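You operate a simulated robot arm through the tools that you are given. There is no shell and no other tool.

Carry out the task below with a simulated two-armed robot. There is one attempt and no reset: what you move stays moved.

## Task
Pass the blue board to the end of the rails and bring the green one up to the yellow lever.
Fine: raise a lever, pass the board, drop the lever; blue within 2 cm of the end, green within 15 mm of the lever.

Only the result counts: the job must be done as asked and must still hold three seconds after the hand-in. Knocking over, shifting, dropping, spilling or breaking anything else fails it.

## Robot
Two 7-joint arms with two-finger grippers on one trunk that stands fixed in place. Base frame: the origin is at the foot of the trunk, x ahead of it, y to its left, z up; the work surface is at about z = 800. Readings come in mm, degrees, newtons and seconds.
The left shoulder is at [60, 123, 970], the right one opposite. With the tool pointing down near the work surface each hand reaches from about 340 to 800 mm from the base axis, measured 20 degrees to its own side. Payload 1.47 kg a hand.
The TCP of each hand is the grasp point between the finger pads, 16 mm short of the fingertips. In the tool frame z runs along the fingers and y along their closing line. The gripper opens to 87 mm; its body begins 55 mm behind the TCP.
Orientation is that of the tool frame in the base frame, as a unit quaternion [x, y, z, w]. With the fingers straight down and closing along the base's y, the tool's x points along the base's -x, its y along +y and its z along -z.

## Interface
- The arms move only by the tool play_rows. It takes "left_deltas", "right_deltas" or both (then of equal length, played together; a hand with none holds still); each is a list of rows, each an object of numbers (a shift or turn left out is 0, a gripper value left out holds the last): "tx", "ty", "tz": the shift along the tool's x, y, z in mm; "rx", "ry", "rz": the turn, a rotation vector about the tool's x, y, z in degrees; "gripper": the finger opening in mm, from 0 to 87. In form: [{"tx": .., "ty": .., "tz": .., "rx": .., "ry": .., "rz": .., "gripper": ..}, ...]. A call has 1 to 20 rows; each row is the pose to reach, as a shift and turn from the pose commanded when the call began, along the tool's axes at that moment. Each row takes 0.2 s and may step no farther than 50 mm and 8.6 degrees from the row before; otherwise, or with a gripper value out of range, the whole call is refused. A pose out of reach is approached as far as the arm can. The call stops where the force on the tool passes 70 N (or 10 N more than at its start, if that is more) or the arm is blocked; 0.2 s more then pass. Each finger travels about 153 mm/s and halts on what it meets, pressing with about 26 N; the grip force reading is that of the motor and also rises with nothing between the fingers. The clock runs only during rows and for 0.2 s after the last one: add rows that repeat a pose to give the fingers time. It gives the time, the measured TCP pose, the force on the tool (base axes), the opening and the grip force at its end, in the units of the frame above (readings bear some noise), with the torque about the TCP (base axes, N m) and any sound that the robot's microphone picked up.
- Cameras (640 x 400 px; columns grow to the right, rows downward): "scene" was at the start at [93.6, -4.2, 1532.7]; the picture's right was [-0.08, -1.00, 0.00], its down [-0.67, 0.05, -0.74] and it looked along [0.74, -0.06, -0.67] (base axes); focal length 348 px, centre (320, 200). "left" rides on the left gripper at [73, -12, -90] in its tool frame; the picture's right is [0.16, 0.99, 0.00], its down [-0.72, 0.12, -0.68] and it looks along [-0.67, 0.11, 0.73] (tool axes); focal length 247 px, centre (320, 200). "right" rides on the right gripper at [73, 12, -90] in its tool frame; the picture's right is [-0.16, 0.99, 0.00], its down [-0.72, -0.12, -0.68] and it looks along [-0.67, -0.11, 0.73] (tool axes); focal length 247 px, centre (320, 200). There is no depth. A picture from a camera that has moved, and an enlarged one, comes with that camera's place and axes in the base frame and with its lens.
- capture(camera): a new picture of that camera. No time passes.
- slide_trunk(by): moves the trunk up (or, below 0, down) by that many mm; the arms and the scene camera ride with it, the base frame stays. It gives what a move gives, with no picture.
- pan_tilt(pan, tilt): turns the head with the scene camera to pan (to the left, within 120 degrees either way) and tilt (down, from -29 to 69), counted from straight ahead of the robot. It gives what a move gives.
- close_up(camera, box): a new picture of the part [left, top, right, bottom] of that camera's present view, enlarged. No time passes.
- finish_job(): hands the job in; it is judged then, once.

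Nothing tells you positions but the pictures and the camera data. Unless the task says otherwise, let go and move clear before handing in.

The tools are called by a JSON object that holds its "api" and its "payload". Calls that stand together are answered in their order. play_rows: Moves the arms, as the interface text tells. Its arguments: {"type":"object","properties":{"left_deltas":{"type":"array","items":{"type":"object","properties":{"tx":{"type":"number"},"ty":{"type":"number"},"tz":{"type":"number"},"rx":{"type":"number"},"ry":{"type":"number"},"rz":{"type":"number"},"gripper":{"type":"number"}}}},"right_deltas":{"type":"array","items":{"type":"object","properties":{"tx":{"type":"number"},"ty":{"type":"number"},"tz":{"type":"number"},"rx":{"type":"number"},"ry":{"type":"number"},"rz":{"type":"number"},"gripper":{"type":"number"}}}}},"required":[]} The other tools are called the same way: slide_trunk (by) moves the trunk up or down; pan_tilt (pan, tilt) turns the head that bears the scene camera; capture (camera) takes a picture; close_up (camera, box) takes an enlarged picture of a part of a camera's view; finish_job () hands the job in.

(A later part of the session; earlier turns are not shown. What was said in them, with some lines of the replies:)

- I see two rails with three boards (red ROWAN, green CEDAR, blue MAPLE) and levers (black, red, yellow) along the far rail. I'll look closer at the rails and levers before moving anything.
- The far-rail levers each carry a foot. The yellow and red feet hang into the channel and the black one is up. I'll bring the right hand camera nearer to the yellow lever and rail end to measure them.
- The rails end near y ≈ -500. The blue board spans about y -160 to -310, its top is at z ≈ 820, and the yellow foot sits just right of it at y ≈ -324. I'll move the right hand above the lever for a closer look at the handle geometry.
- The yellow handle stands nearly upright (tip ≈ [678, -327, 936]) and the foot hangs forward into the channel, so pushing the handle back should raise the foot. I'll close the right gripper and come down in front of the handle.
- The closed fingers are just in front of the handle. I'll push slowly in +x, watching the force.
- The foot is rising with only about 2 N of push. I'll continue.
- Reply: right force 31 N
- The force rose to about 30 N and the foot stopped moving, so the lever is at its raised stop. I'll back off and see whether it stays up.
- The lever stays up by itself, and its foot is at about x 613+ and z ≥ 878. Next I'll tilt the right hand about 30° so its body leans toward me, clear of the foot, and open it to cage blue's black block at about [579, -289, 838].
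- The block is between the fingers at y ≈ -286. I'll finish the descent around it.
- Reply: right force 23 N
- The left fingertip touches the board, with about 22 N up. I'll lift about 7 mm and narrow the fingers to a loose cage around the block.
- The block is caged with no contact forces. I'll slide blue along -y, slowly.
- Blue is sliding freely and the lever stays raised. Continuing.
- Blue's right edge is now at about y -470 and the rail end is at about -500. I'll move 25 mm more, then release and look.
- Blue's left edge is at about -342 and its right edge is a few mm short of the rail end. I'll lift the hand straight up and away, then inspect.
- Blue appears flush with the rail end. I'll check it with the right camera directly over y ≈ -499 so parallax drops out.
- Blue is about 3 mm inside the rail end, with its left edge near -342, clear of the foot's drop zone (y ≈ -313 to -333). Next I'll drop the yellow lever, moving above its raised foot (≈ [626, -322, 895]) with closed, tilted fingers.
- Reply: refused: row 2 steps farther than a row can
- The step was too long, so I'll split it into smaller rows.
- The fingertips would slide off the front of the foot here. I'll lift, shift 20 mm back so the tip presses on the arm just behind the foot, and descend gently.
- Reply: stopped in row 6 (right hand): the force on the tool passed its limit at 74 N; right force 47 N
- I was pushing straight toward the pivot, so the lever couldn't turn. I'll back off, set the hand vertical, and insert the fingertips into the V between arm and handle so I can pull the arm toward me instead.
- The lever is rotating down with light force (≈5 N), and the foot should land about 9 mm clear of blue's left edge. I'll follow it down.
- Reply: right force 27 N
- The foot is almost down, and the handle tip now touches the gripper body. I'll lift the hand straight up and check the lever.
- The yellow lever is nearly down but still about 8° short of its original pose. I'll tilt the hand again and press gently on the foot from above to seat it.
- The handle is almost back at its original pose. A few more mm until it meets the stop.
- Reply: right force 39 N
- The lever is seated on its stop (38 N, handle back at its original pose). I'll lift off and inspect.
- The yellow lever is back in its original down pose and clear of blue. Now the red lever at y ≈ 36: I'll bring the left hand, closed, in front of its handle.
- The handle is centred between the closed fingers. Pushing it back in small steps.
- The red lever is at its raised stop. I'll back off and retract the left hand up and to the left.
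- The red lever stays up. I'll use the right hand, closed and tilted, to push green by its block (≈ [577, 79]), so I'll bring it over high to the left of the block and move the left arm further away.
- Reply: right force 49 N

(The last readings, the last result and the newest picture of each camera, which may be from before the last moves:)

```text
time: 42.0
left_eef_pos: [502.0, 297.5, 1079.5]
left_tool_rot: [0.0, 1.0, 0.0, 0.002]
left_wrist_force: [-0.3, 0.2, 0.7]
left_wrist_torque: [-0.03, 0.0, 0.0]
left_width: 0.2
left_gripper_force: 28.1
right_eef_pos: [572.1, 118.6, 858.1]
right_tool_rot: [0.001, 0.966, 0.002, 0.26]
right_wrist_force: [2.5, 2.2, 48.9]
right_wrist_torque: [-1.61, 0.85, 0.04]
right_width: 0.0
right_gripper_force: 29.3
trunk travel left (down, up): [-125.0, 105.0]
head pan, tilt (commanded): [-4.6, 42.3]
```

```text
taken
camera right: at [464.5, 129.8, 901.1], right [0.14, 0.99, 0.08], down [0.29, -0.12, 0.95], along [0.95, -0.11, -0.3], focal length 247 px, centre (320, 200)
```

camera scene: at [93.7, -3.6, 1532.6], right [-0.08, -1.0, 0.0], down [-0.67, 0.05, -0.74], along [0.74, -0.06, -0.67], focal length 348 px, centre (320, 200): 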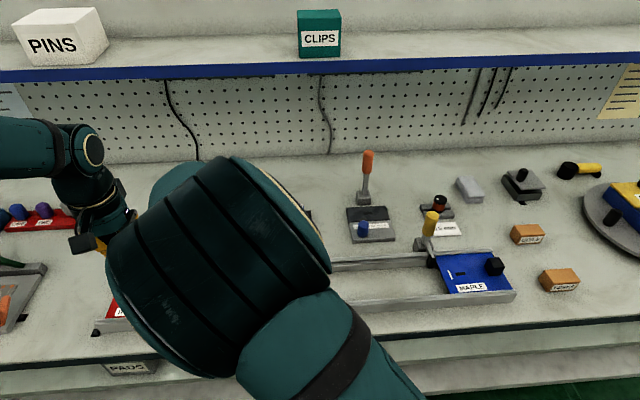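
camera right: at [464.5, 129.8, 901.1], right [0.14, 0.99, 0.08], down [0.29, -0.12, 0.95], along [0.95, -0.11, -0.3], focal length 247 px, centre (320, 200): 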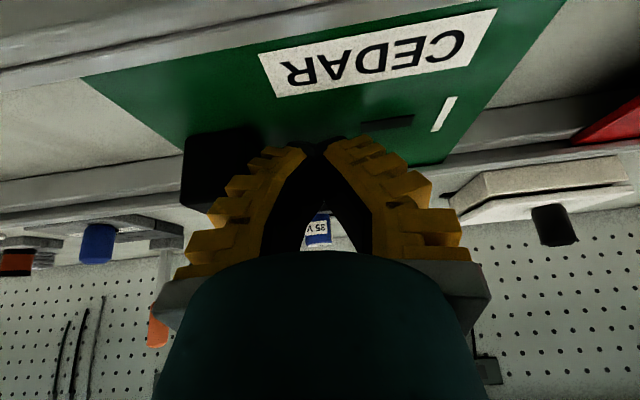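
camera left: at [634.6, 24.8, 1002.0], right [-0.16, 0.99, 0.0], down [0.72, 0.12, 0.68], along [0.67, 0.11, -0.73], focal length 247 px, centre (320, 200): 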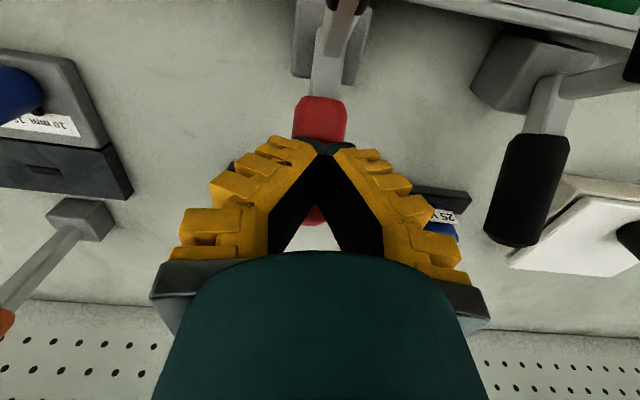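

The closed fingers are wider than I assumed (about ±34 mm), and one rested on top of the green block. I'll lift, shift further left, and come down beside the block.

{"api": "play_rows", "payload": {"right_deltas": [{"tx": -9.8, "tz": -17.4}, {"tx": -5.6, "ty": 10, "tz": -22.1}, {"tx": -5.6, "ty": 21, "tz": -22.1}, {"tx": -5.6, "ty": 21, "tz": -22.1}]}}

{"api": "capture", "payload": {"camera": "right"}}

```text
time: 43.0
left_eef_pos: [504.8, 297.8, 1077.6]
left_tool_rot: [0.0, 1.0, 0.0, 0.0]
left_wrist_force: [-0.7, -0.5, 0.2]
left_wrist_torque: [-0.02, -0.01, 0.01]
left_width: 0.1
left_gripper_force: 28.2
right_eef_pos: [564.5, 137.9, 875.4]
right_tool_rot: [0.001, 0.967, -0.002, 0.253]
right_wrist_force: [-0.1, 1.1, 0.4]
right_wrist_torque: [-0.02, 0.04, -0.03]
right_width: 0.0
right_gripper_force: 28.1
trunk travel left (down, up): [-125.0, 105.0]
head pan, tilt (commanded): [-4.6, 42.3]
```

```text
taken
camera right: at [457.9, 149.2, 918.7], right [0.14, 0.99, 0.08], down [0.3, -0.11, 0.95], along [0.94, -0.11, -0.31], focal length 247 px, centre (320, 200)
```

right: 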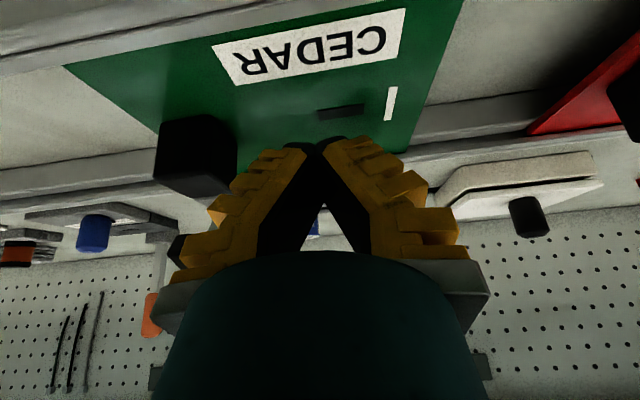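

{"api": "play_rows", "payload": {"right_deltas": [{"tx": 5, "tz": 9}, {"tx": 10.3, "tz": 18.3}, {"tx": 10.3, "tz": 18.3}]}}

{"api": "capture", "payload": {"camera": "right"}}

```text
time: 43.8
left_eef_pos: [504.8, 297.9, 1078.8]
left_tool_rot: [0.0, 1.0, -0.001, 0.0]
left_wrist_force: [0.0, -0.3, 0.3]
left_wrist_torque: [-0.01, 0.02, -0.01]
left_width: 0.0
left_gripper_force: 28.0
right_eef_pos: [565.1, 137.2, 853.7]
right_tool_rot: [0.002, 0.967, -0.001, 0.254]
right_wrist_force: [-0.4, -0.2, -0.1]
right_wrist_torque: [0.0, -0.01, 0.0]
right_width: 0.0
right_gripper_force: 28.2
trunk travel left (down, up): [-125.0, 105.0]
head pan, tilt (commanded): [-4.6, 42.3]
```

```text
taken
camera right: at [458.6, 148.7, 897.8], right [0.14, 0.99, 0.08], down [0.3, -0.11, 0.95], along [0.94, -0.11, -0.31], focal length 247 px, centre (320, 200)
```

right: 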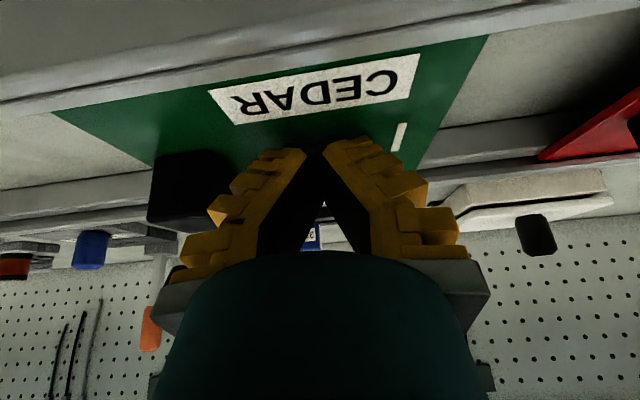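

The hand is down beside the block with no contact. I'll start pushing green along -y.

{"api": "play_rows", "payload": {"right_deltas": [{"ty": -7}, {"ty": -14}, {"ty": -21}, {"ty": -28}, {"ty": -36}, {"ty": -44}, {"ty": -52}, {"ty": -60}]}}

{"api": "capture", "payload": {"camera": "right"}}

{"api": "capture", "payload": {"camera": "left"}}

```text
time: 45.6
left_eef_pos: [505.2, 297.0, 1076.6]
left_tool_rot: [0.0, 1.0, 0.0, -0.001]
left_wrist_force: [-0.6, -0.2, 0.0]
left_wrist_torque: [0.0, -0.02, -0.03]
left_width: 0.1
left_gripper_force: 27.4
right_eef_pos: [564.7, 76.8, 855.8]
right_tool_rot: [0.001, 0.967, -0.001, 0.253]
right_wrist_force: [-0.5, -0.1, 0.1]
right_wrist_torque: [-0.01, -0.03, 0.01]
right_width: 0.0
right_gripper_force: 28.2
trunk travel left (down, up): [-125.0, 105.0]
head pan, tilt (commanded): [-4.6, 42.3]
```

```text
taken
camera right: at [458.0, 89.2, 898.6], right [0.14, 0.99, 0.08], down [0.3, -0.11, 0.95], along [0.94, -0.11, -0.31], focal length 247 px, centre (320, 200)
```

right: 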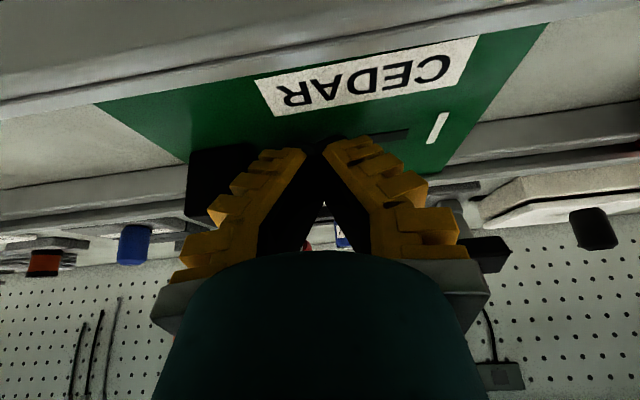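

```text
taken
camera left: at [431.2, 285.2, 1167.3], right [-0.16, 0.99, 0.0], down [0.72, 0.12, 0.68], along [0.67, 0.11, -0.73], focal length 247 px, centre (320, 200)
```

left: 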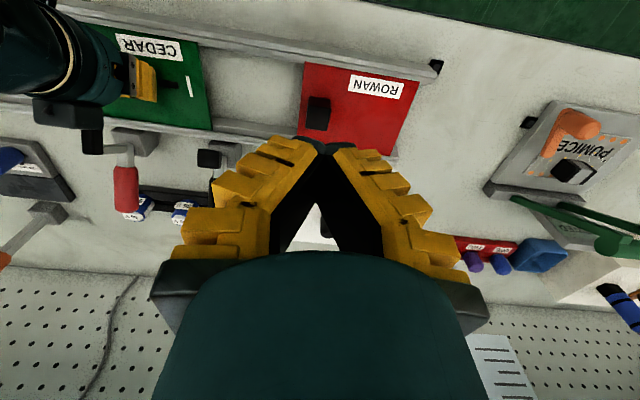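

Green is moving with the hand, and the geometry past the raised foot has more clearance than blue had. Continuing.

{"api": "play_rows", "payload": {"right_deltas": [{"ty": -8}, {"ty": -16}, {"ty": -24}, {"ty": -32}, {"ty": -40}, {"ty": -48}, {"ty": -56}, {"ty": -64}, {"ty": -72}, {"ty": -80}]}}

{"api": "capture", "payload": {"camera": "right"}}

{"api": "capture", "payload": {"camera": "scene"}}

{"api": "capture", "payload": {"camera": "left"}}

```text
time: 47.8
left_eef_pos: [503.8, 297.2, 1078.7]
left_tool_rot: [0.0, 1.0, 0.0, 0.0]
left_wrist_force: [-0.3, -0.4, -0.4]
left_wrist_torque: [0.03, -0.02, 0.01]
left_width: 0.0
left_gripper_force: 28.4
right_eef_pos: [565.3, -3.4, 856.0]
right_tool_rot: [0.001, 0.967, -0.001, 0.254]
right_wrist_force: [0.3, 0.3, 0.5]
right_wrist_torque: [0.02, 0.04, -0.06]
right_width: 0.0
right_gripper_force: 28.3
trunk travel left (down, up): [-125.0, 105.0]
head pan, tilt (commanded): [-4.6, 42.3]
```

```text
taken
camera right: at [458.2, 8.7, 898.8], right [0.14, 0.99, 0.08], down [0.3, -0.11, 0.95], along [0.94, -0.11, -0.31], focal length 247 px, centre (320, 200)
```

right: 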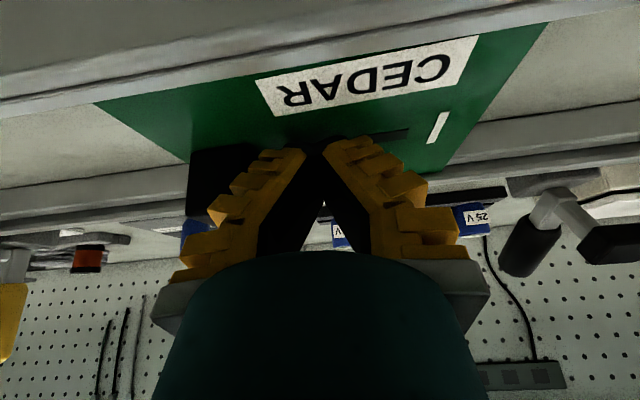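

```text
taken
camera scene: at [93.7, -4.3, 1532.6], right [-0.08, -1.0, 0.0], down [-0.67, 0.05, -0.74], along [0.74, -0.06, -0.67], focal length 348 px, centre (320, 200)
```

scene: 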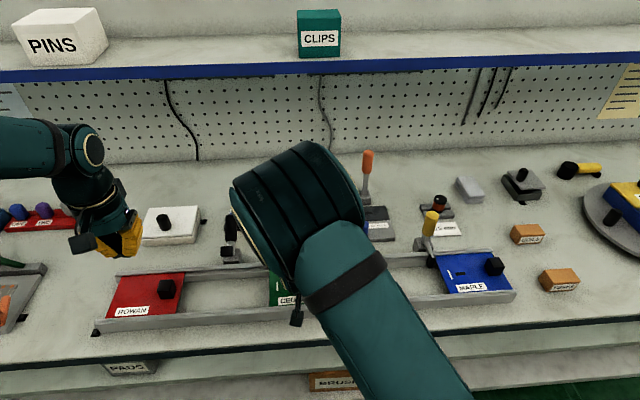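

```text
taken
camera left: at [431.2, 285.2, 1167.3], right [-0.16, 0.99, 0.0], down [0.72, 0.12, 0.68], along [0.67, 0.11, -0.73], focal length 247 px, centre (320, 200)
```

left: 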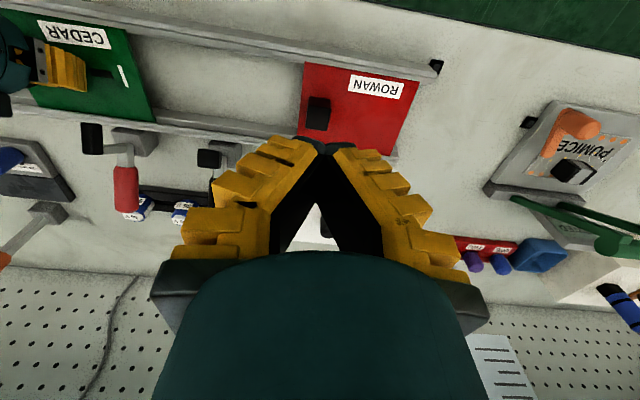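

Green tracks the hand steadily and the red lever is still up. Pushing on.

{"api": "play_rows", "payload": {"right_deltas": [{"ty": -8}, {"ty": -16}, {"ty": -24}, {"ty": -32}, {"ty": -40}, {"ty": -48}, {"ty": -56}, {"ty": -64}, {"ty": -72}, {"ty": -80}, {"ty": -88}, {"ty": -96}, {"ty": -104}, {"ty": -112}, {"ty": -120}, {"ty": -128}, {"ty": -136}, {"ty": -144}, {"ty": -152}, {"ty": -160}]}}

{"api": "capture", "payload": {"camera": "right"}}

{"api": "capture", "payload": {"camera": "scene"}}

```text
time: 52.0
left_eef_pos: [503.6, 295.9, 1077.3]
left_tool_rot: [0.0, 1.0, 0.0, 0.0]
left_wrist_force: [-0.2, 0.4, -0.5]
left_wrist_torque: [0.02, -0.02, 0.02]
left_width: 0.0
left_gripper_force: 28.5
right_eef_pos: [563.3, -163.3, 854.5]
right_tool_rot: [0.001, 0.967, -0.001, 0.254]
right_wrist_force: [-0.2, -0.8, 0.2]
right_wrist_torque: [-0.03, 0.01, -0.01]
right_width: 0.0
right_gripper_force: 27.7
trunk travel left (down, up): [-125.0, 105.0]
head pan, tilt (commanded): [-4.6, 42.3]
```

```text
taken
camera right: at [456.4, -151.6, 897.9], right [0.14, 0.99, 0.08], down [0.3, -0.12, 0.95], along [0.94, -0.11, -0.31], focal length 247 px, centre (320, 200)
```

right: 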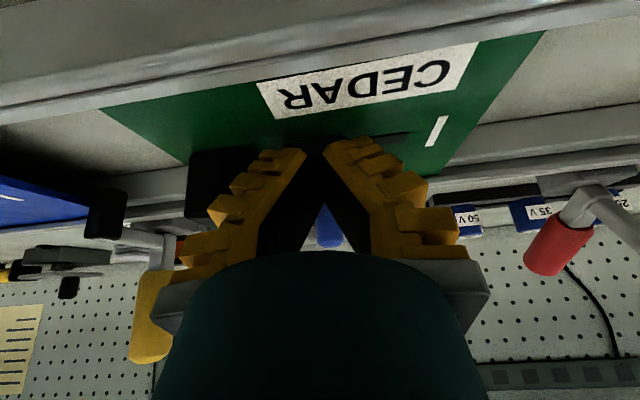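

```text
taken
camera scene: at [93.6, -4.4, 1532.7], right [-0.08, -1.0, 0.0], down [-0.67, 0.05, -0.74], along [0.74, -0.06, -0.67], focal length 348 px, centre (320, 200)
```

scene: 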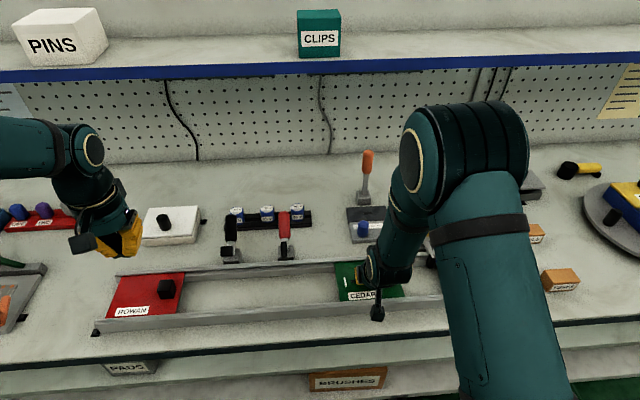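

{"api": "close_up", "payload": {"camera": "scene", "box": [320, 220, 460, 320]}}

{"api": "close_up", "payload": {"camera": "right", "box": [0, 60, 280, 260]}}

```text
4.00 times, centred on (390, 270) of scene
camera zoom: at [93.6, -4.4, 1532.7], right [-0.08, -1.0, 0.0], down [-0.67, 0.05, -0.74], along [0.74, -0.06, -0.67], focal length 1394 px, centre (40, -80)
```

zoom: 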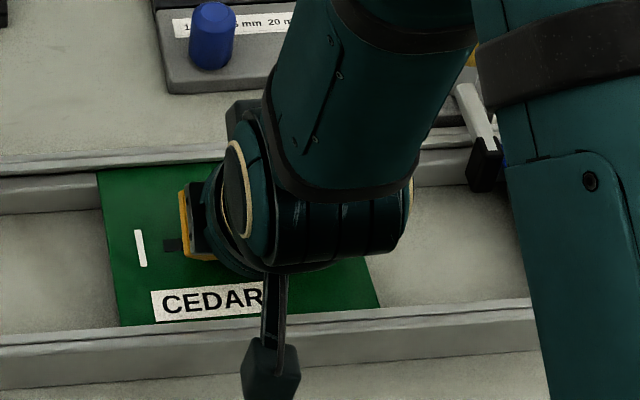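

```text
2.00 times, centred on (140, 160) of right
camera zoom: at [456.4, -151.6, 897.9], right [0.14, 0.99, 0.08], down [0.3, -0.12, 0.95], along [0.94, -0.11, -0.31], focal length 494 px, centre (680, 280)
```

zoom: 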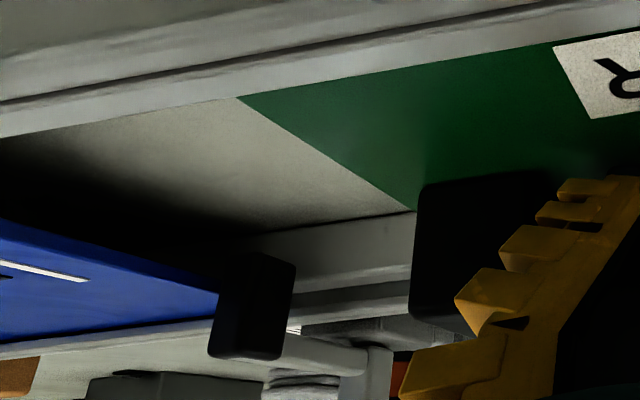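

Green's right edge is at about -236 and the yellow foot's left face at about -314. I'll advance 62 mm and remeasure.

{"api": "play_rows", "payload": {"right_deltas": [{"ty": -8}, {"ty": -16}, {"ty": -24}, {"ty": -32}, {"ty": -40}, {"ty": -46}, {"ty": -52}, {"ty": -57}, {"ty": -62}]}}

{"api": "close_up", "payload": {"camera": "scene", "box": [340, 220, 480, 320]}}

{"api": "capture", "payload": {"camera": "right"}}

{"api": "close_up", "payload": {"camera": "right", "box": [0, 60, 280, 260]}}

```text
time: 54.0
left_eef_pos: [505.5, 297.2, 1077.9]
left_tool_rot: [0.0, 1.0, 0.0, 0.0]
left_wrist_force: [-0.5, 0.0, 0.3]
left_wrist_torque: [0.0, -0.01, -0.02]
left_width: 0.0
left_gripper_force: 28.4
right_eef_pos: [564.8, -223.4, 854.6]
right_tool_rot: [0.001, 0.967, -0.001, 0.254]
right_wrist_force: [-0.1, 0.3, -0.2]
right_wrist_torque: [-0.02, -0.02, -0.03]
right_width: 0.2
right_gripper_force: 28.2
trunk travel left (down, up): [-125.0, 105.0]
head pan, tilt (commanded): [-4.6, 42.3]
```

```text
4.00 times, centred on (410, 270) of scene
camera zoom: at [93.5, -4.2, 1532.7], right [-0.08, -1.0, 0.0], down [-0.67, 0.05, -0.74], along [0.74, -0.06, -0.67], focal length 1394 px, centre (-40, -80)
```

zoom: 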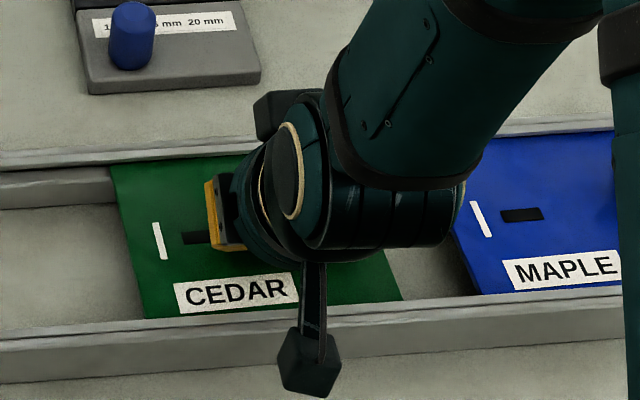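

```text
taken
camera right: at [457.3, -211.7, 898.5], right [0.14, 0.99, 0.08], down [0.3, -0.12, 0.95], along [0.94, -0.11, -0.31], focal length 247 px, centre (320, 200)
```

right: 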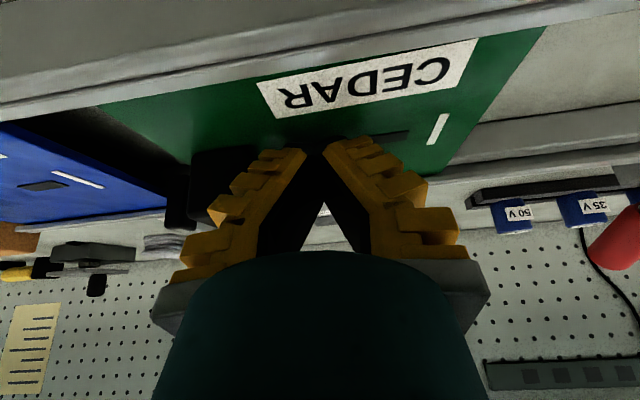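

```text
2.00 times, centred on (140, 160) of right
camera zoom: at [457.3, -211.7, 898.5], right [0.14, 0.99, 0.08], down [0.3, -0.12, 0.95], along [0.94, -0.11, -0.31], focal length 494 px, centre (680, 280)
```

zoom: 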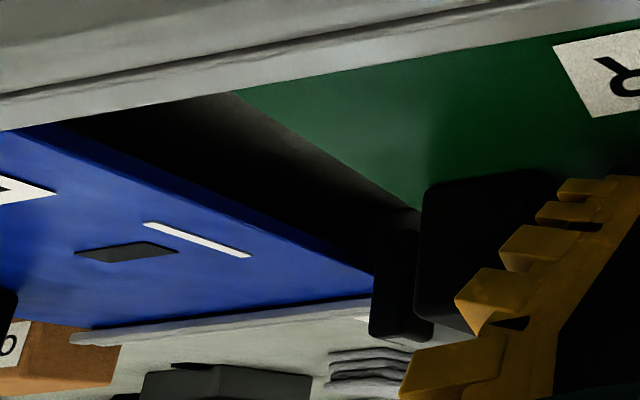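

Green's right edge is at about -298, roughly 16 mm short of the foot. I'll advance 10 mm more.

{"api": "play_rows", "payload": {"right_deltas": [{"ty": -4}, {"ty": -7}, {"ty": -10}, {"ty": -10}]}}

{"api": "close_up", "payload": {"camera": "scene", "box": [340, 220, 480, 320]}}

{"api": "close_up", "payload": {"camera": "right", "box": [80, 60, 280, 260]}}

```text
time: 55.0
left_eef_pos: [504.3, 296.9, 1078.4]
left_tool_rot: [0.0, 1.0, 0.0, -0.001]
left_wrist_force: [0.6, -0.1, -0.7]
left_wrist_torque: [0.02, 0.02, -0.01]
left_width: 0.0
left_gripper_force: 27.7
right_eef_pos: [564.0, -235.1, 854.4]
right_tool_rot: [0.002, 0.967, -0.001, 0.254]
right_wrist_force: [-0.9, -0.2, -0.6]
right_wrist_torque: [0.0, 0.02, 0.01]
right_width: 0.1
right_gripper_force: 27.7
trunk travel left (down, up): [-125.0, 105.0]
head pan, tilt (commanded): [-4.6, 42.3]
```

```text
4.00 times, centred on (410, 270) of scene
camera zoom: at [93.7, -4.1, 1532.6], right [-0.08, -1.0, 0.0], down [-0.67, 0.05, -0.74], along [0.74, -0.06, -0.67], focal length 1394 px, centre (-40, -80)
```

zoom: 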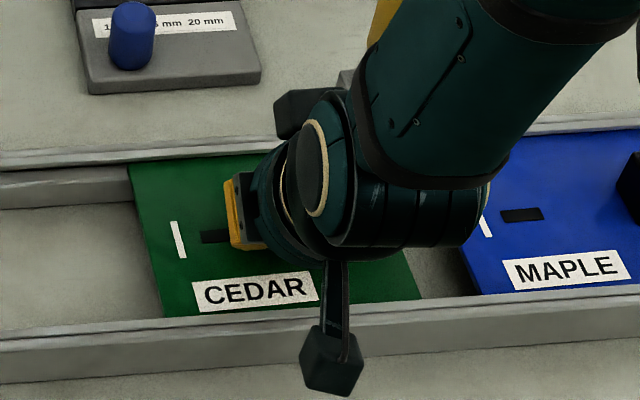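

```text
2.00 times, centred on (180, 160) of right
camera zoom: at [457.0, -222.7, 898.8], right [0.14, 0.99, 0.08], down [0.3, -0.11, 0.95], along [0.94, -0.11, -0.31], focal length 494 px, centre (600, 280)
```

zoom: 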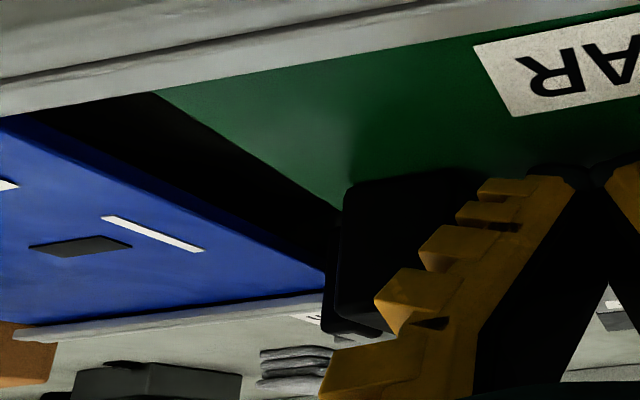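

Green now sits where blue originally was (right edge ≈ -309, about 4–5 mm from the foot). I'll back the hand off in +y, lift it, and park it to the right.

{"api": "play_rows", "payload": {"right_deltas": [{"ty": 8}, {"ty": 15}, {"tx": -15, "ty": 15, "tz": -26}, {"tx": -30, "ty": 15, "tz": -55}, {"tx": -45, "ty": 15, "tz": -95}, {"tx": -45, "ty": 0, "tz": -135}, {"tx": -35, "ty": -40, "tz": -155}, {"tx": -25, "ty": -80, "tz": -170}, {"tx": -15, "ty": -120, "tz": -180}, {"tx": -5, "ty": -160, "tz": -185}]}}

{"api": "capture", "payload": {"camera": "scene"}}

{"api": "close_up", "payload": {"camera": "scene", "box": [360, 210, 500, 310]}}

```text
time: 57.2
left_eef_pos: [504.4, 296.3, 1078.1]
left_tool_rot: [0.001, 1.0, 0.0, 0.0]
left_wrist_force: [-0.4, -0.1, -0.4]
left_wrist_torque: [0.01, -0.01, 0.04]
left_width: 0.1
left_gripper_force: 28.1
right_eef_pos: [478.0, -395.5, 1019.3]
right_tool_rot: [-0.001, 0.967, -0.001, 0.254]
right_wrist_force: [1.1, -0.2, 0.5]
right_wrist_torque: [0.01, 0.02, 0.01]
right_width: 0.0
right_gripper_force: 28.3
trunk travel left (down, up): [-125.0, 105.0]
head pan, tilt (commanded): [-4.6, 42.3]
```

```text
taken
camera scene: at [93.1, -5.0, 1532.7], right [-0.08, -1.0, 0.0], down [-0.67, 0.05, -0.74], along [0.74, -0.06, -0.67], focal length 348 px, centre (320, 200)
```

scene: 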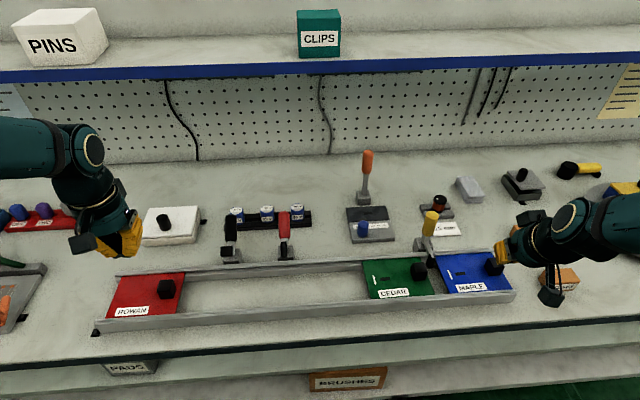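

```text
4.00 times, centred on (430, 260) of scene
camera zoom: at [93.1, -5.0, 1532.7], right [-0.08, -1.0, 0.0], down [-0.67, 0.05, -0.74], along [0.74, -0.06, -0.67], focal length 1394 px, centre (-120, -40)
```

zoom: 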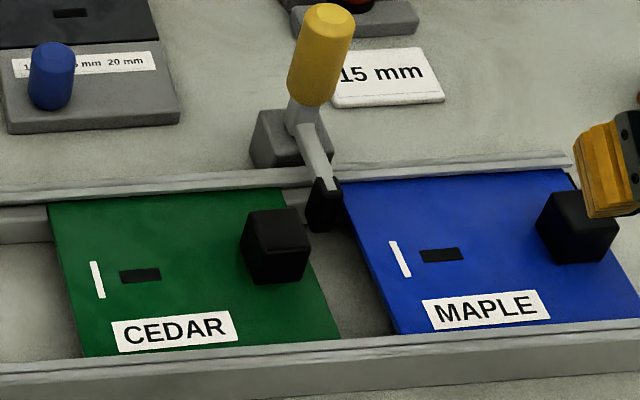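

Green and blue are both placed, with yellow between them. Now I'll drop the red lever with the left hand, moving over to the V between its arm and handle as I did for yellow.

{"api": "play_rows", "payload": {"left_deltas": [{"tx": -20, "ty": -33, "tz": 5}, {"tx": -40, "ty": -66, "tz": 10}, {"tx": -60, "ty": -99, "tz": 15}, {"tx": -80, "ty": -132, "tz": 25}, {"tx": -100, "ty": -165, "tz": 38}, {"tx": -120, "ty": -198, "tz": 52}, {"tx": -140, "ty": -230, "tz": 66}, {"tx": -160, "ty": -261, "tz": 80}, {"tx": -160, "ty": -261, "tz": 80}]}}

{"api": "capture", "payload": {"camera": "left"}}

{"api": "close_up", "payload": {"camera": "scene", "box": [200, 160, 360, 300]}}

```text
time: 59.2
left_eef_pos: [664.3, 39.4, 997.8]
left_tool_rot: [0.0, 1.0, 0.0, 0.0]
left_wrist_force: [-0.4, -0.6, 0.3]
left_wrist_torque: [0.04, -0.02, -0.01]
left_width: 0.0
left_gripper_force: 27.9
right_eef_pos: [477.5, -395.3, 1019.4]
right_tool_rot: [0.001, 0.967, -0.001, 0.255]
right_wrist_force: [-0.4, 0.6, -0.2]
right_wrist_torque: [-0.01, 0.01, -0.02]
right_width: 0.0
right_gripper_force: 28.1
trunk travel left (down, up): [-125.0, 105.0]
head pan, tilt (commanded): [-4.6, 42.3]
```

```text
taken
camera left: at [591.1, 26.7, 1086.7], right [-0.16, 0.99, 0.0], down [0.72, 0.12, 0.68], along [0.67, 0.11, -0.73], focal length 247 px, centre (320, 200)
```

left: 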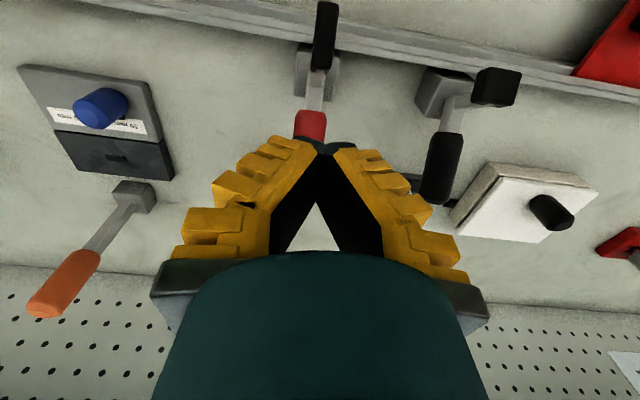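

```text
2.86 times, centred on (280, 230) of scene
camera zoom: at [93.0, -3.9, 1532.7], right [-0.08, -1.0, 0.0], down [-0.67, 0.05, -0.74], along [0.74, -0.06, -0.67], focal length 996 px, centre (434, 114)
```

zoom: 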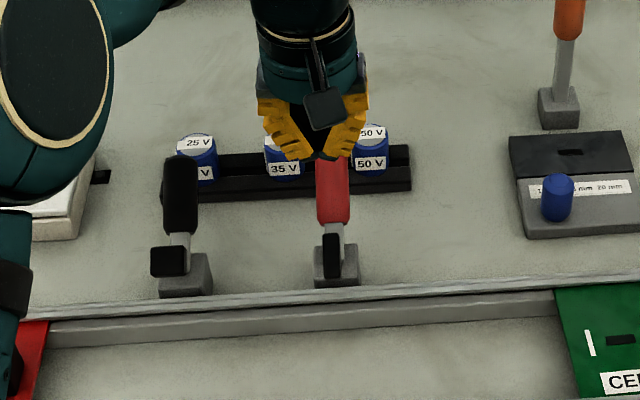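

{"api": "play_rows", "payload": {"left_deltas": [{"ty": -2, "tz": 36}, {"ty": -2, "tz": 71}, {"tx": 5, "ty": -2, "tz": 80}, {"tx": 13, "ty": -2, "tz": 88}, {"tx": 22, "ty": -2, "tz": 96}]}}

{"api": "capture", "payload": {"camera": "left"}}

{"api": "close_up", "payload": {"camera": "scene", "box": [200, 160, 360, 300]}}

```text
time: 60.4
left_eef_pos: [642.1, 34.6, 901.6]
left_tool_rot: [0.0, 1.0, 0.0, 0.001]
left_wrist_force: [4.2, 0.7, 4.3]
left_wrist_torque: [0.05, 0.0, -0.05]
left_width: 5.8
left_gripper_force: 29.3
right_eef_pos: [478.1, -395.8, 1019.4]
right_tool_rot: [0.002, 0.967, -0.001, 0.254]
right_wrist_force: [0.7, 0.1, 0.3]
right_wrist_torque: [-0.03, 0.04, 0.04]
right_width: 0.0
right_gripper_force: 28.2
trunk travel left (down, up): [-125.0, 105.0]
head pan, tilt (commanded): [-4.6, 42.3]
```

```text
taken
camera left: at [568.4, 22.8, 990.0], right [-0.16, 0.99, 0.0], down [0.72, 0.12, 0.68], along [0.67, 0.11, -0.73], focal length 247 px, centre (320, 200)
```

left: 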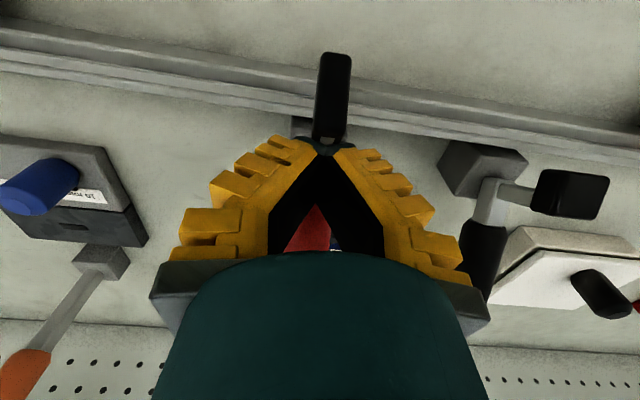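

```text
2.86 times, centred on (280, 230) of scene
camera zoom: at [93.7, -4.2, 1532.7], right [-0.08, -1.0, 0.0], down [-0.67, 0.05, -0.74], along [0.74, -0.06, -0.67], focal length 996 px, centre (434, 114)
```

zoom: 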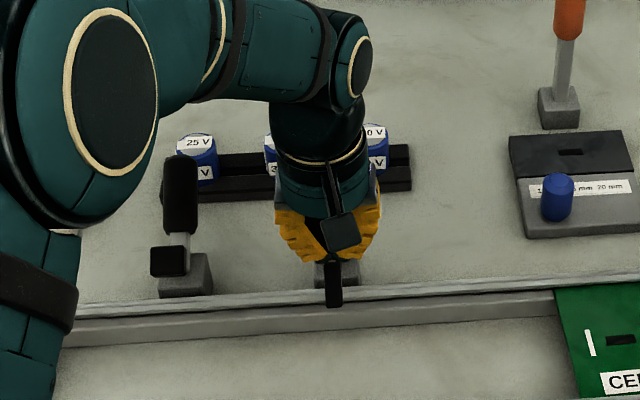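

The red lever is coming down the same way. I'll go a little further, then lift and press its foot with a tilted hand.

{"api": "play_rows", "payload": {"left_deltas": [{"tx": 5, "tz": 7}, {"tx": 8, "tz": 13}, {"tx": 8, "tz": 13}]}}

{"api": "play_rows", "payload": {"left_deltas": [{"tz": -15}, {"tz": -50}, {"tx": 10, "tz": -90}, {"tx": 45, "tz": -105}, {"tx": 80, "tz": -105}]}}

{"api": "capture", "payload": {"camera": "left"}}

{"api": "close_up", "payload": {"camera": "scene", "box": [200, 160, 360, 300]}}

```text
time: 61.2
left_eef_pos: [632.9, 32.9, 887.4]
left_tool_rot: [0.0, 1.0, -0.001, 0.0]
left_wrist_force: [1.2, 1.8, 4.0]
left_wrist_torque: [0.01, 0.05, -0.08]
left_width: 0.1
left_gripper_force: 28.6
right_eef_pos: [478.6, -395.4, 1019.9]
right_tool_rot: [0.001, 0.967, -0.001, 0.254]
right_wrist_force: [0.6, 0.7, 0.8]
right_wrist_torque: [0.02, 0.02, -0.01]
right_width: 0.0
right_gripper_force: 28.1
trunk travel left (down, up): [-125.0, 105.0]
head pan, tilt (commanded): [-4.6, 42.3]
```

```text
time: 62.4
left_eef_pos: [554.0, 31.0, 994.8]
left_tool_rot: [0.0, 1.0, 0.0, 0.001]
left_wrist_force: [-0.6, 0.1, 0.4]
left_wrist_torque: [-0.01, -0.05, -0.04]
left_width: 0.0
left_gripper_force: 28.2
right_eef_pos: [477.7, -395.4, 1019.3]
right_tool_rot: [0.001, 0.967, -0.001, 0.254]
right_wrist_force: [0.2, -0.8, 0.7]
right_wrist_torque: [0.01, 0.01, -0.03]
right_width: 0.0
right_gripper_force: 27.5
trunk travel left (down, up): [-125.0, 105.0]
head pan, tilt (commanded): [-4.6, 42.3]
```

```text
taken
camera left: at [480.2, 19.6, 1083.9], right [-0.16, 0.99, 0.0], down [0.72, 0.12, 0.68], along [0.67, 0.11, -0.73], focal length 247 px, centre (320, 200)
```

left: 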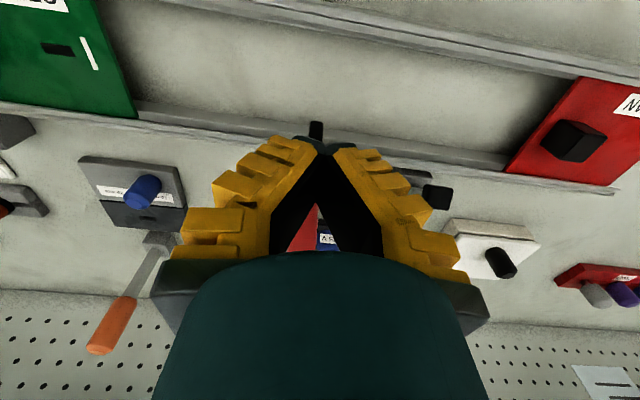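

```text
2.86 times, centred on (280, 230) of scene
camera zoom: at [92.9, -4.2, 1532.7], right [-0.08, -1.0, 0.0], down [-0.67, 0.05, -0.74], along [0.74, -0.06, -0.67], focal length 996 px, centre (434, 114)
```

zoom: 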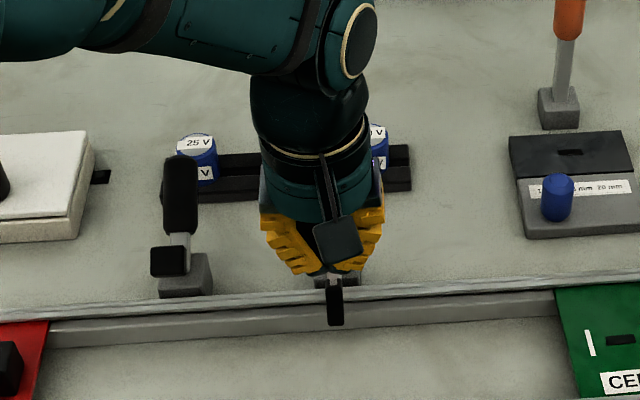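

{"api": "play_rows", "payload": {"left_deltas": [{"tx": -13, "ty": 2, "tz": 5, "ry": -7.5}, {"tx": -26, "ty": 2, "tz": 22, "ry": -15}, {"tx": -39, "ty": 2, "tz": 44, "ry": -22.5}, {"tx": -51, "ty": 2, "tz": 66, "ry": -30}, {"tx": -51, "ty": 2, "tz": 92, "ry": -30}]}}

{"api": "capture", "payload": {"camera": "left"}}

{"api": "close_up", "payload": {"camera": "scene", "box": [200, 160, 360, 300]}}

```text
time: 63.6
left_eef_pos: [603.3, 35.2, 900.4]
left_tool_rot: [0.001, 0.966, -0.001, 0.259]
left_wrist_force: [0.9, 0.3, 0.0]
left_wrist_torque: [-0.01, 0.03, -0.01]
left_width: 0.0
left_gripper_force: 28.2
right_eef_pos: [478.5, -395.1, 1018.2]
right_tool_rot: [0.001, 0.967, -0.001, 0.254]
right_wrist_force: [0.5, 0.4, -0.3]
right_wrist_torque: [-0.02, -0.01, 0.0]
right_width: 0.0
right_gripper_force: 27.8
trunk travel left (down, up): [-125.0, 105.0]
head pan, tilt (commanded): [-4.6, 42.3]
```

```text
taken
camera left: at [495.6, 23.9, 941.5], right [-0.14, 0.99, -0.08], down [0.29, 0.12, 0.95], along [0.95, 0.11, -0.3], focal length 247 px, centre (320, 200)
```

left: 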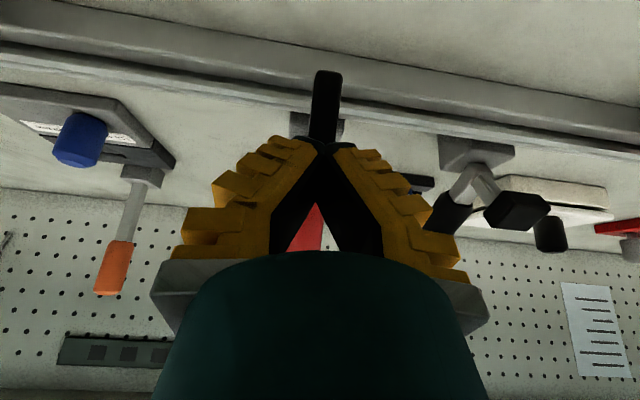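

```text
2.86 times, centred on (280, 230) of scene
camera zoom: at [94.1, -4.0, 1532.6], right [-0.08, -1.0, 0.0], down [-0.67, 0.05, -0.74], along [0.74, -0.06, -0.67], focal length 996 px, centre (434, 114)
```

zoom: 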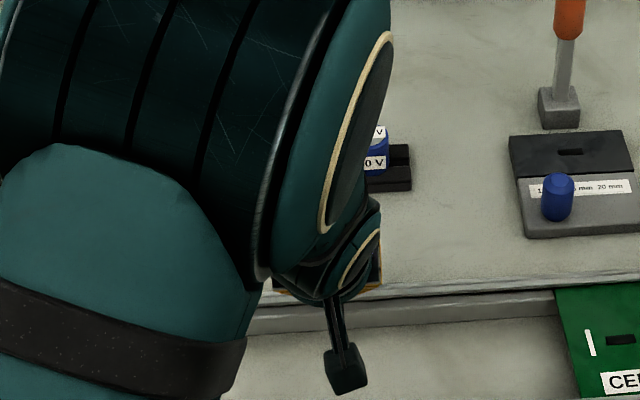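

{"api": "play_rows", "payload": {"left_deltas": [{"tx": 4, "tz": 6.9}, {"tx": 7, "tz": 12.1}, {"tx": 9.5, "tz": 16.5}, {"tx": 11.5, "tz": 20}, {"tx": 13.5, "tz": 23.5}]}}

{"api": "capture", "payload": {"camera": "left"}}

```text
time: 64.8
left_eef_pos: [605.3, 35.7, 875.0]
left_tool_rot: [-0.001, 0.966, -0.001, 0.26]
left_wrist_force: [-1.2, 0.4, 13.0]
left_wrist_torque: [0.0, 0.11, -0.06]
left_width: 5.8
left_gripper_force: 28.5
right_eef_pos: [477.0, -394.9, 1019.7]
right_tool_rot: [0.001, 0.967, -0.001, 0.253]
right_wrist_force: [-1.1, -0.5, 0.4]
right_wrist_torque: [0.02, -0.01, 0.0]
right_width: 0.1
right_gripper_force: 28.2
trunk travel left (down, up): [-125.0, 105.0]
head pan, tilt (commanded): [-4.6, 42.3]
```

```text
taken
camera left: at [496.6, 23.3, 915.8], right [-0.14, 0.99, -0.08], down [0.28, 0.12, 0.95], along [0.95, 0.11, -0.3], focal length 247 px, centre (320, 200)
```

left: 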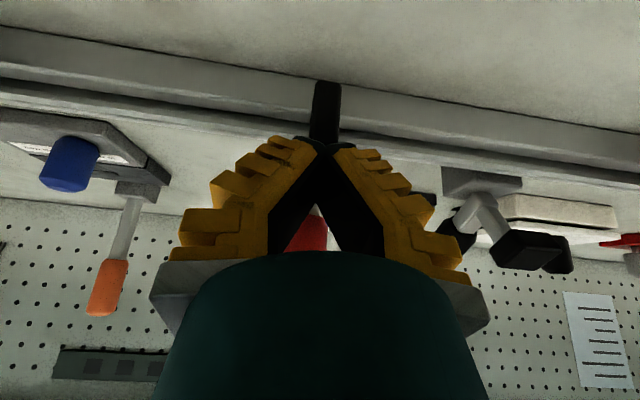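

Force is building (13 N). A couple more mm to seat it on the stop.

{"api": "play_rows", "payload": {"left_deltas": [{"tx": 1, "tz": 1.7}, {"tx": 2, "tz": 3.5}, {"tx": 2, "tz": 3.5}]}}

```text
time: 65.6
left_eef_pos: [606.1, 36.1, 873.1]
left_tool_rot: [-0.001, 0.965, -0.002, 0.264]
left_wrist_force: [5.1, 5.9, 46.1]
left_wrist_torque: [0.05, 0.16, -0.32]
left_width: 5.9
left_gripper_force: 28.0
right_eef_pos: [475.6, -394.5, 1020.3]
right_tool_rot: [0.002, 0.967, -0.002, 0.254]
right_wrist_force: [-0.3, 0.3, 0.0]
right_wrist_torque: [-0.01, 0.01, -0.01]
right_width: 0.0
right_gripper_force: 27.7
trunk travel left (down, up): [-125.0, 105.0]
head pan, tilt (commanded): [-4.6, 42.3]
```

It's on its stop (46 N, same height as yellow). I'll lift off and clear the left arm.

{"api": "play_rows", "payload": {"left_deltas": [{"tx": -8, "tz": -13}, {"tx": -18, "tz": -31}, {"tx": -28, "tz": -65}, {"tx": -25, "tz": -105}, {"tx": -20, "tz": -145}, {"tx": -10, "ty": 30, "tz": -175}, {"tx": 0, "ty": 65, "tz": -195}, {"tx": 10, "ty": 105, "tz": -205}, {"tx": 10, "ty": 150, "tz": -205}, {"tx": 10, "ty": 195, "tz": -205}]}}

{"api": "capture", "payload": {"camera": "scene"}}

{"api": "close_up", "payload": {"camera": "scene", "box": [200, 170, 360, 300]}}

{"api": "close_up", "payload": {"camera": "scene", "box": [350, 190, 530, 310]}}

```text
time: 67.8
left_eef_pos: [494.3, 232.6, 1042.0]
left_tool_rot: [0.0, 0.966, -0.001, 0.259]
left_wrist_force: [-0.8, -0.6, -0.3]
left_wrist_torque: [-0.01, 0.02, -0.01]
left_width: 0.1
left_gripper_force: 28.1
right_eef_pos: [477.9, -393.1, 1019.4]
right_tool_rot: [0.001, 0.967, -0.002, 0.254]
right_wrist_force: [0.4, 0.0, 1.0]
right_wrist_torque: [-0.03, -0.01, -0.02]
right_width: 0.0
right_gripper_force: 27.9
trunk travel left (down, up): [-125.0, 105.0]
head pan, tilt (commanded): [-4.6, 42.3]
```

```text
taken
camera scene: at [93.4, -2.9, 1532.7], right [-0.08, -1.0, 0.0], down [-0.67, 0.05, -0.74], along [0.74, -0.06, -0.67], focal length 348 px, centre (320, 200)
```

scene: 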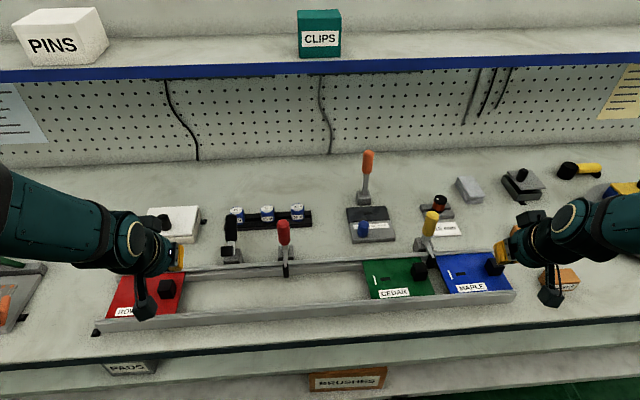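

```text
3.08 times, centred on (280, 235) of scene
camera zoom: at [93.4, -2.9, 1532.7], right [-0.08, -1.0, 0.0], down [-0.67, 0.05, -0.74], along [0.74, -0.06, -0.67], focal length 1072 px, centre (443, 92)
```

zoom: 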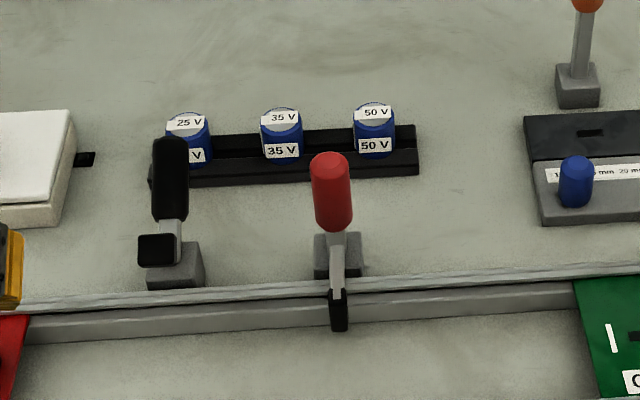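

```text
3.33 times, centred on (440, 250) of scene
camera zoom: at [93.4, -2.9, 1532.7], right [-0.08, -1.0, 0.0], down [-0.67, 0.05, -0.74], along [0.74, -0.06, -0.67], focal length 1161 px, centre (-80, 33)
```

zoom: 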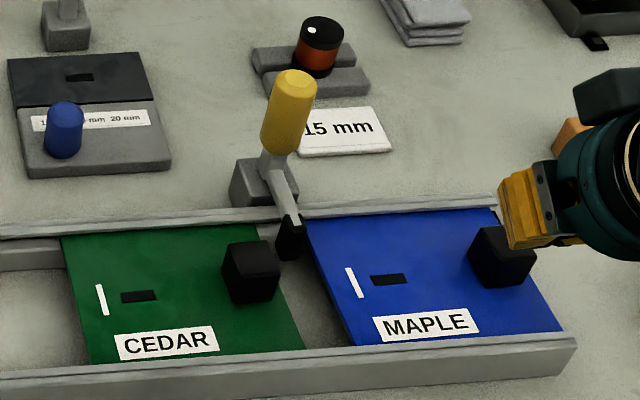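

Both levers are back in their original down positions. Blue sits about 3 mm from the rail end, and green is about 4–5 mm from the yellow lever's foot. Both arms are clear and nothing else has shifted, so I'm handing in.

{"api": "finish_job", "payload": {}}

```text
The job is handed in.
```

The job is handed in. Blue is at the end of the rails and green is up against the yellow lever. I measured from the camera views, so the distances below are estimates.

- **Blue (MAPLE):** its right edge is about 3 mm inside the rail end, within your 2 cm limit.
- **Green (CEDAR):** its right edge is about 4–5 mm from the yellow lever's foot, within your 15 mm limit.
- **Levers:** I raised yellow to pass blue and red to pass green. Both are back down on their stops, matching their starting positions in the pictures. The black lever was already up and I left it that way.
- **Other contact:** the right hand briefly pressed down on blue's surface (about 23 N) and on top of green's black block (about 49 N). It also pushed on the yellow lever up to the 74 N stop limit before I changed approach. I saw no shift or damage from any of this.

Nothing else appeared to have moved in the final pictures, and both arms were clear when I handed in. The result of the check has not come back to me.
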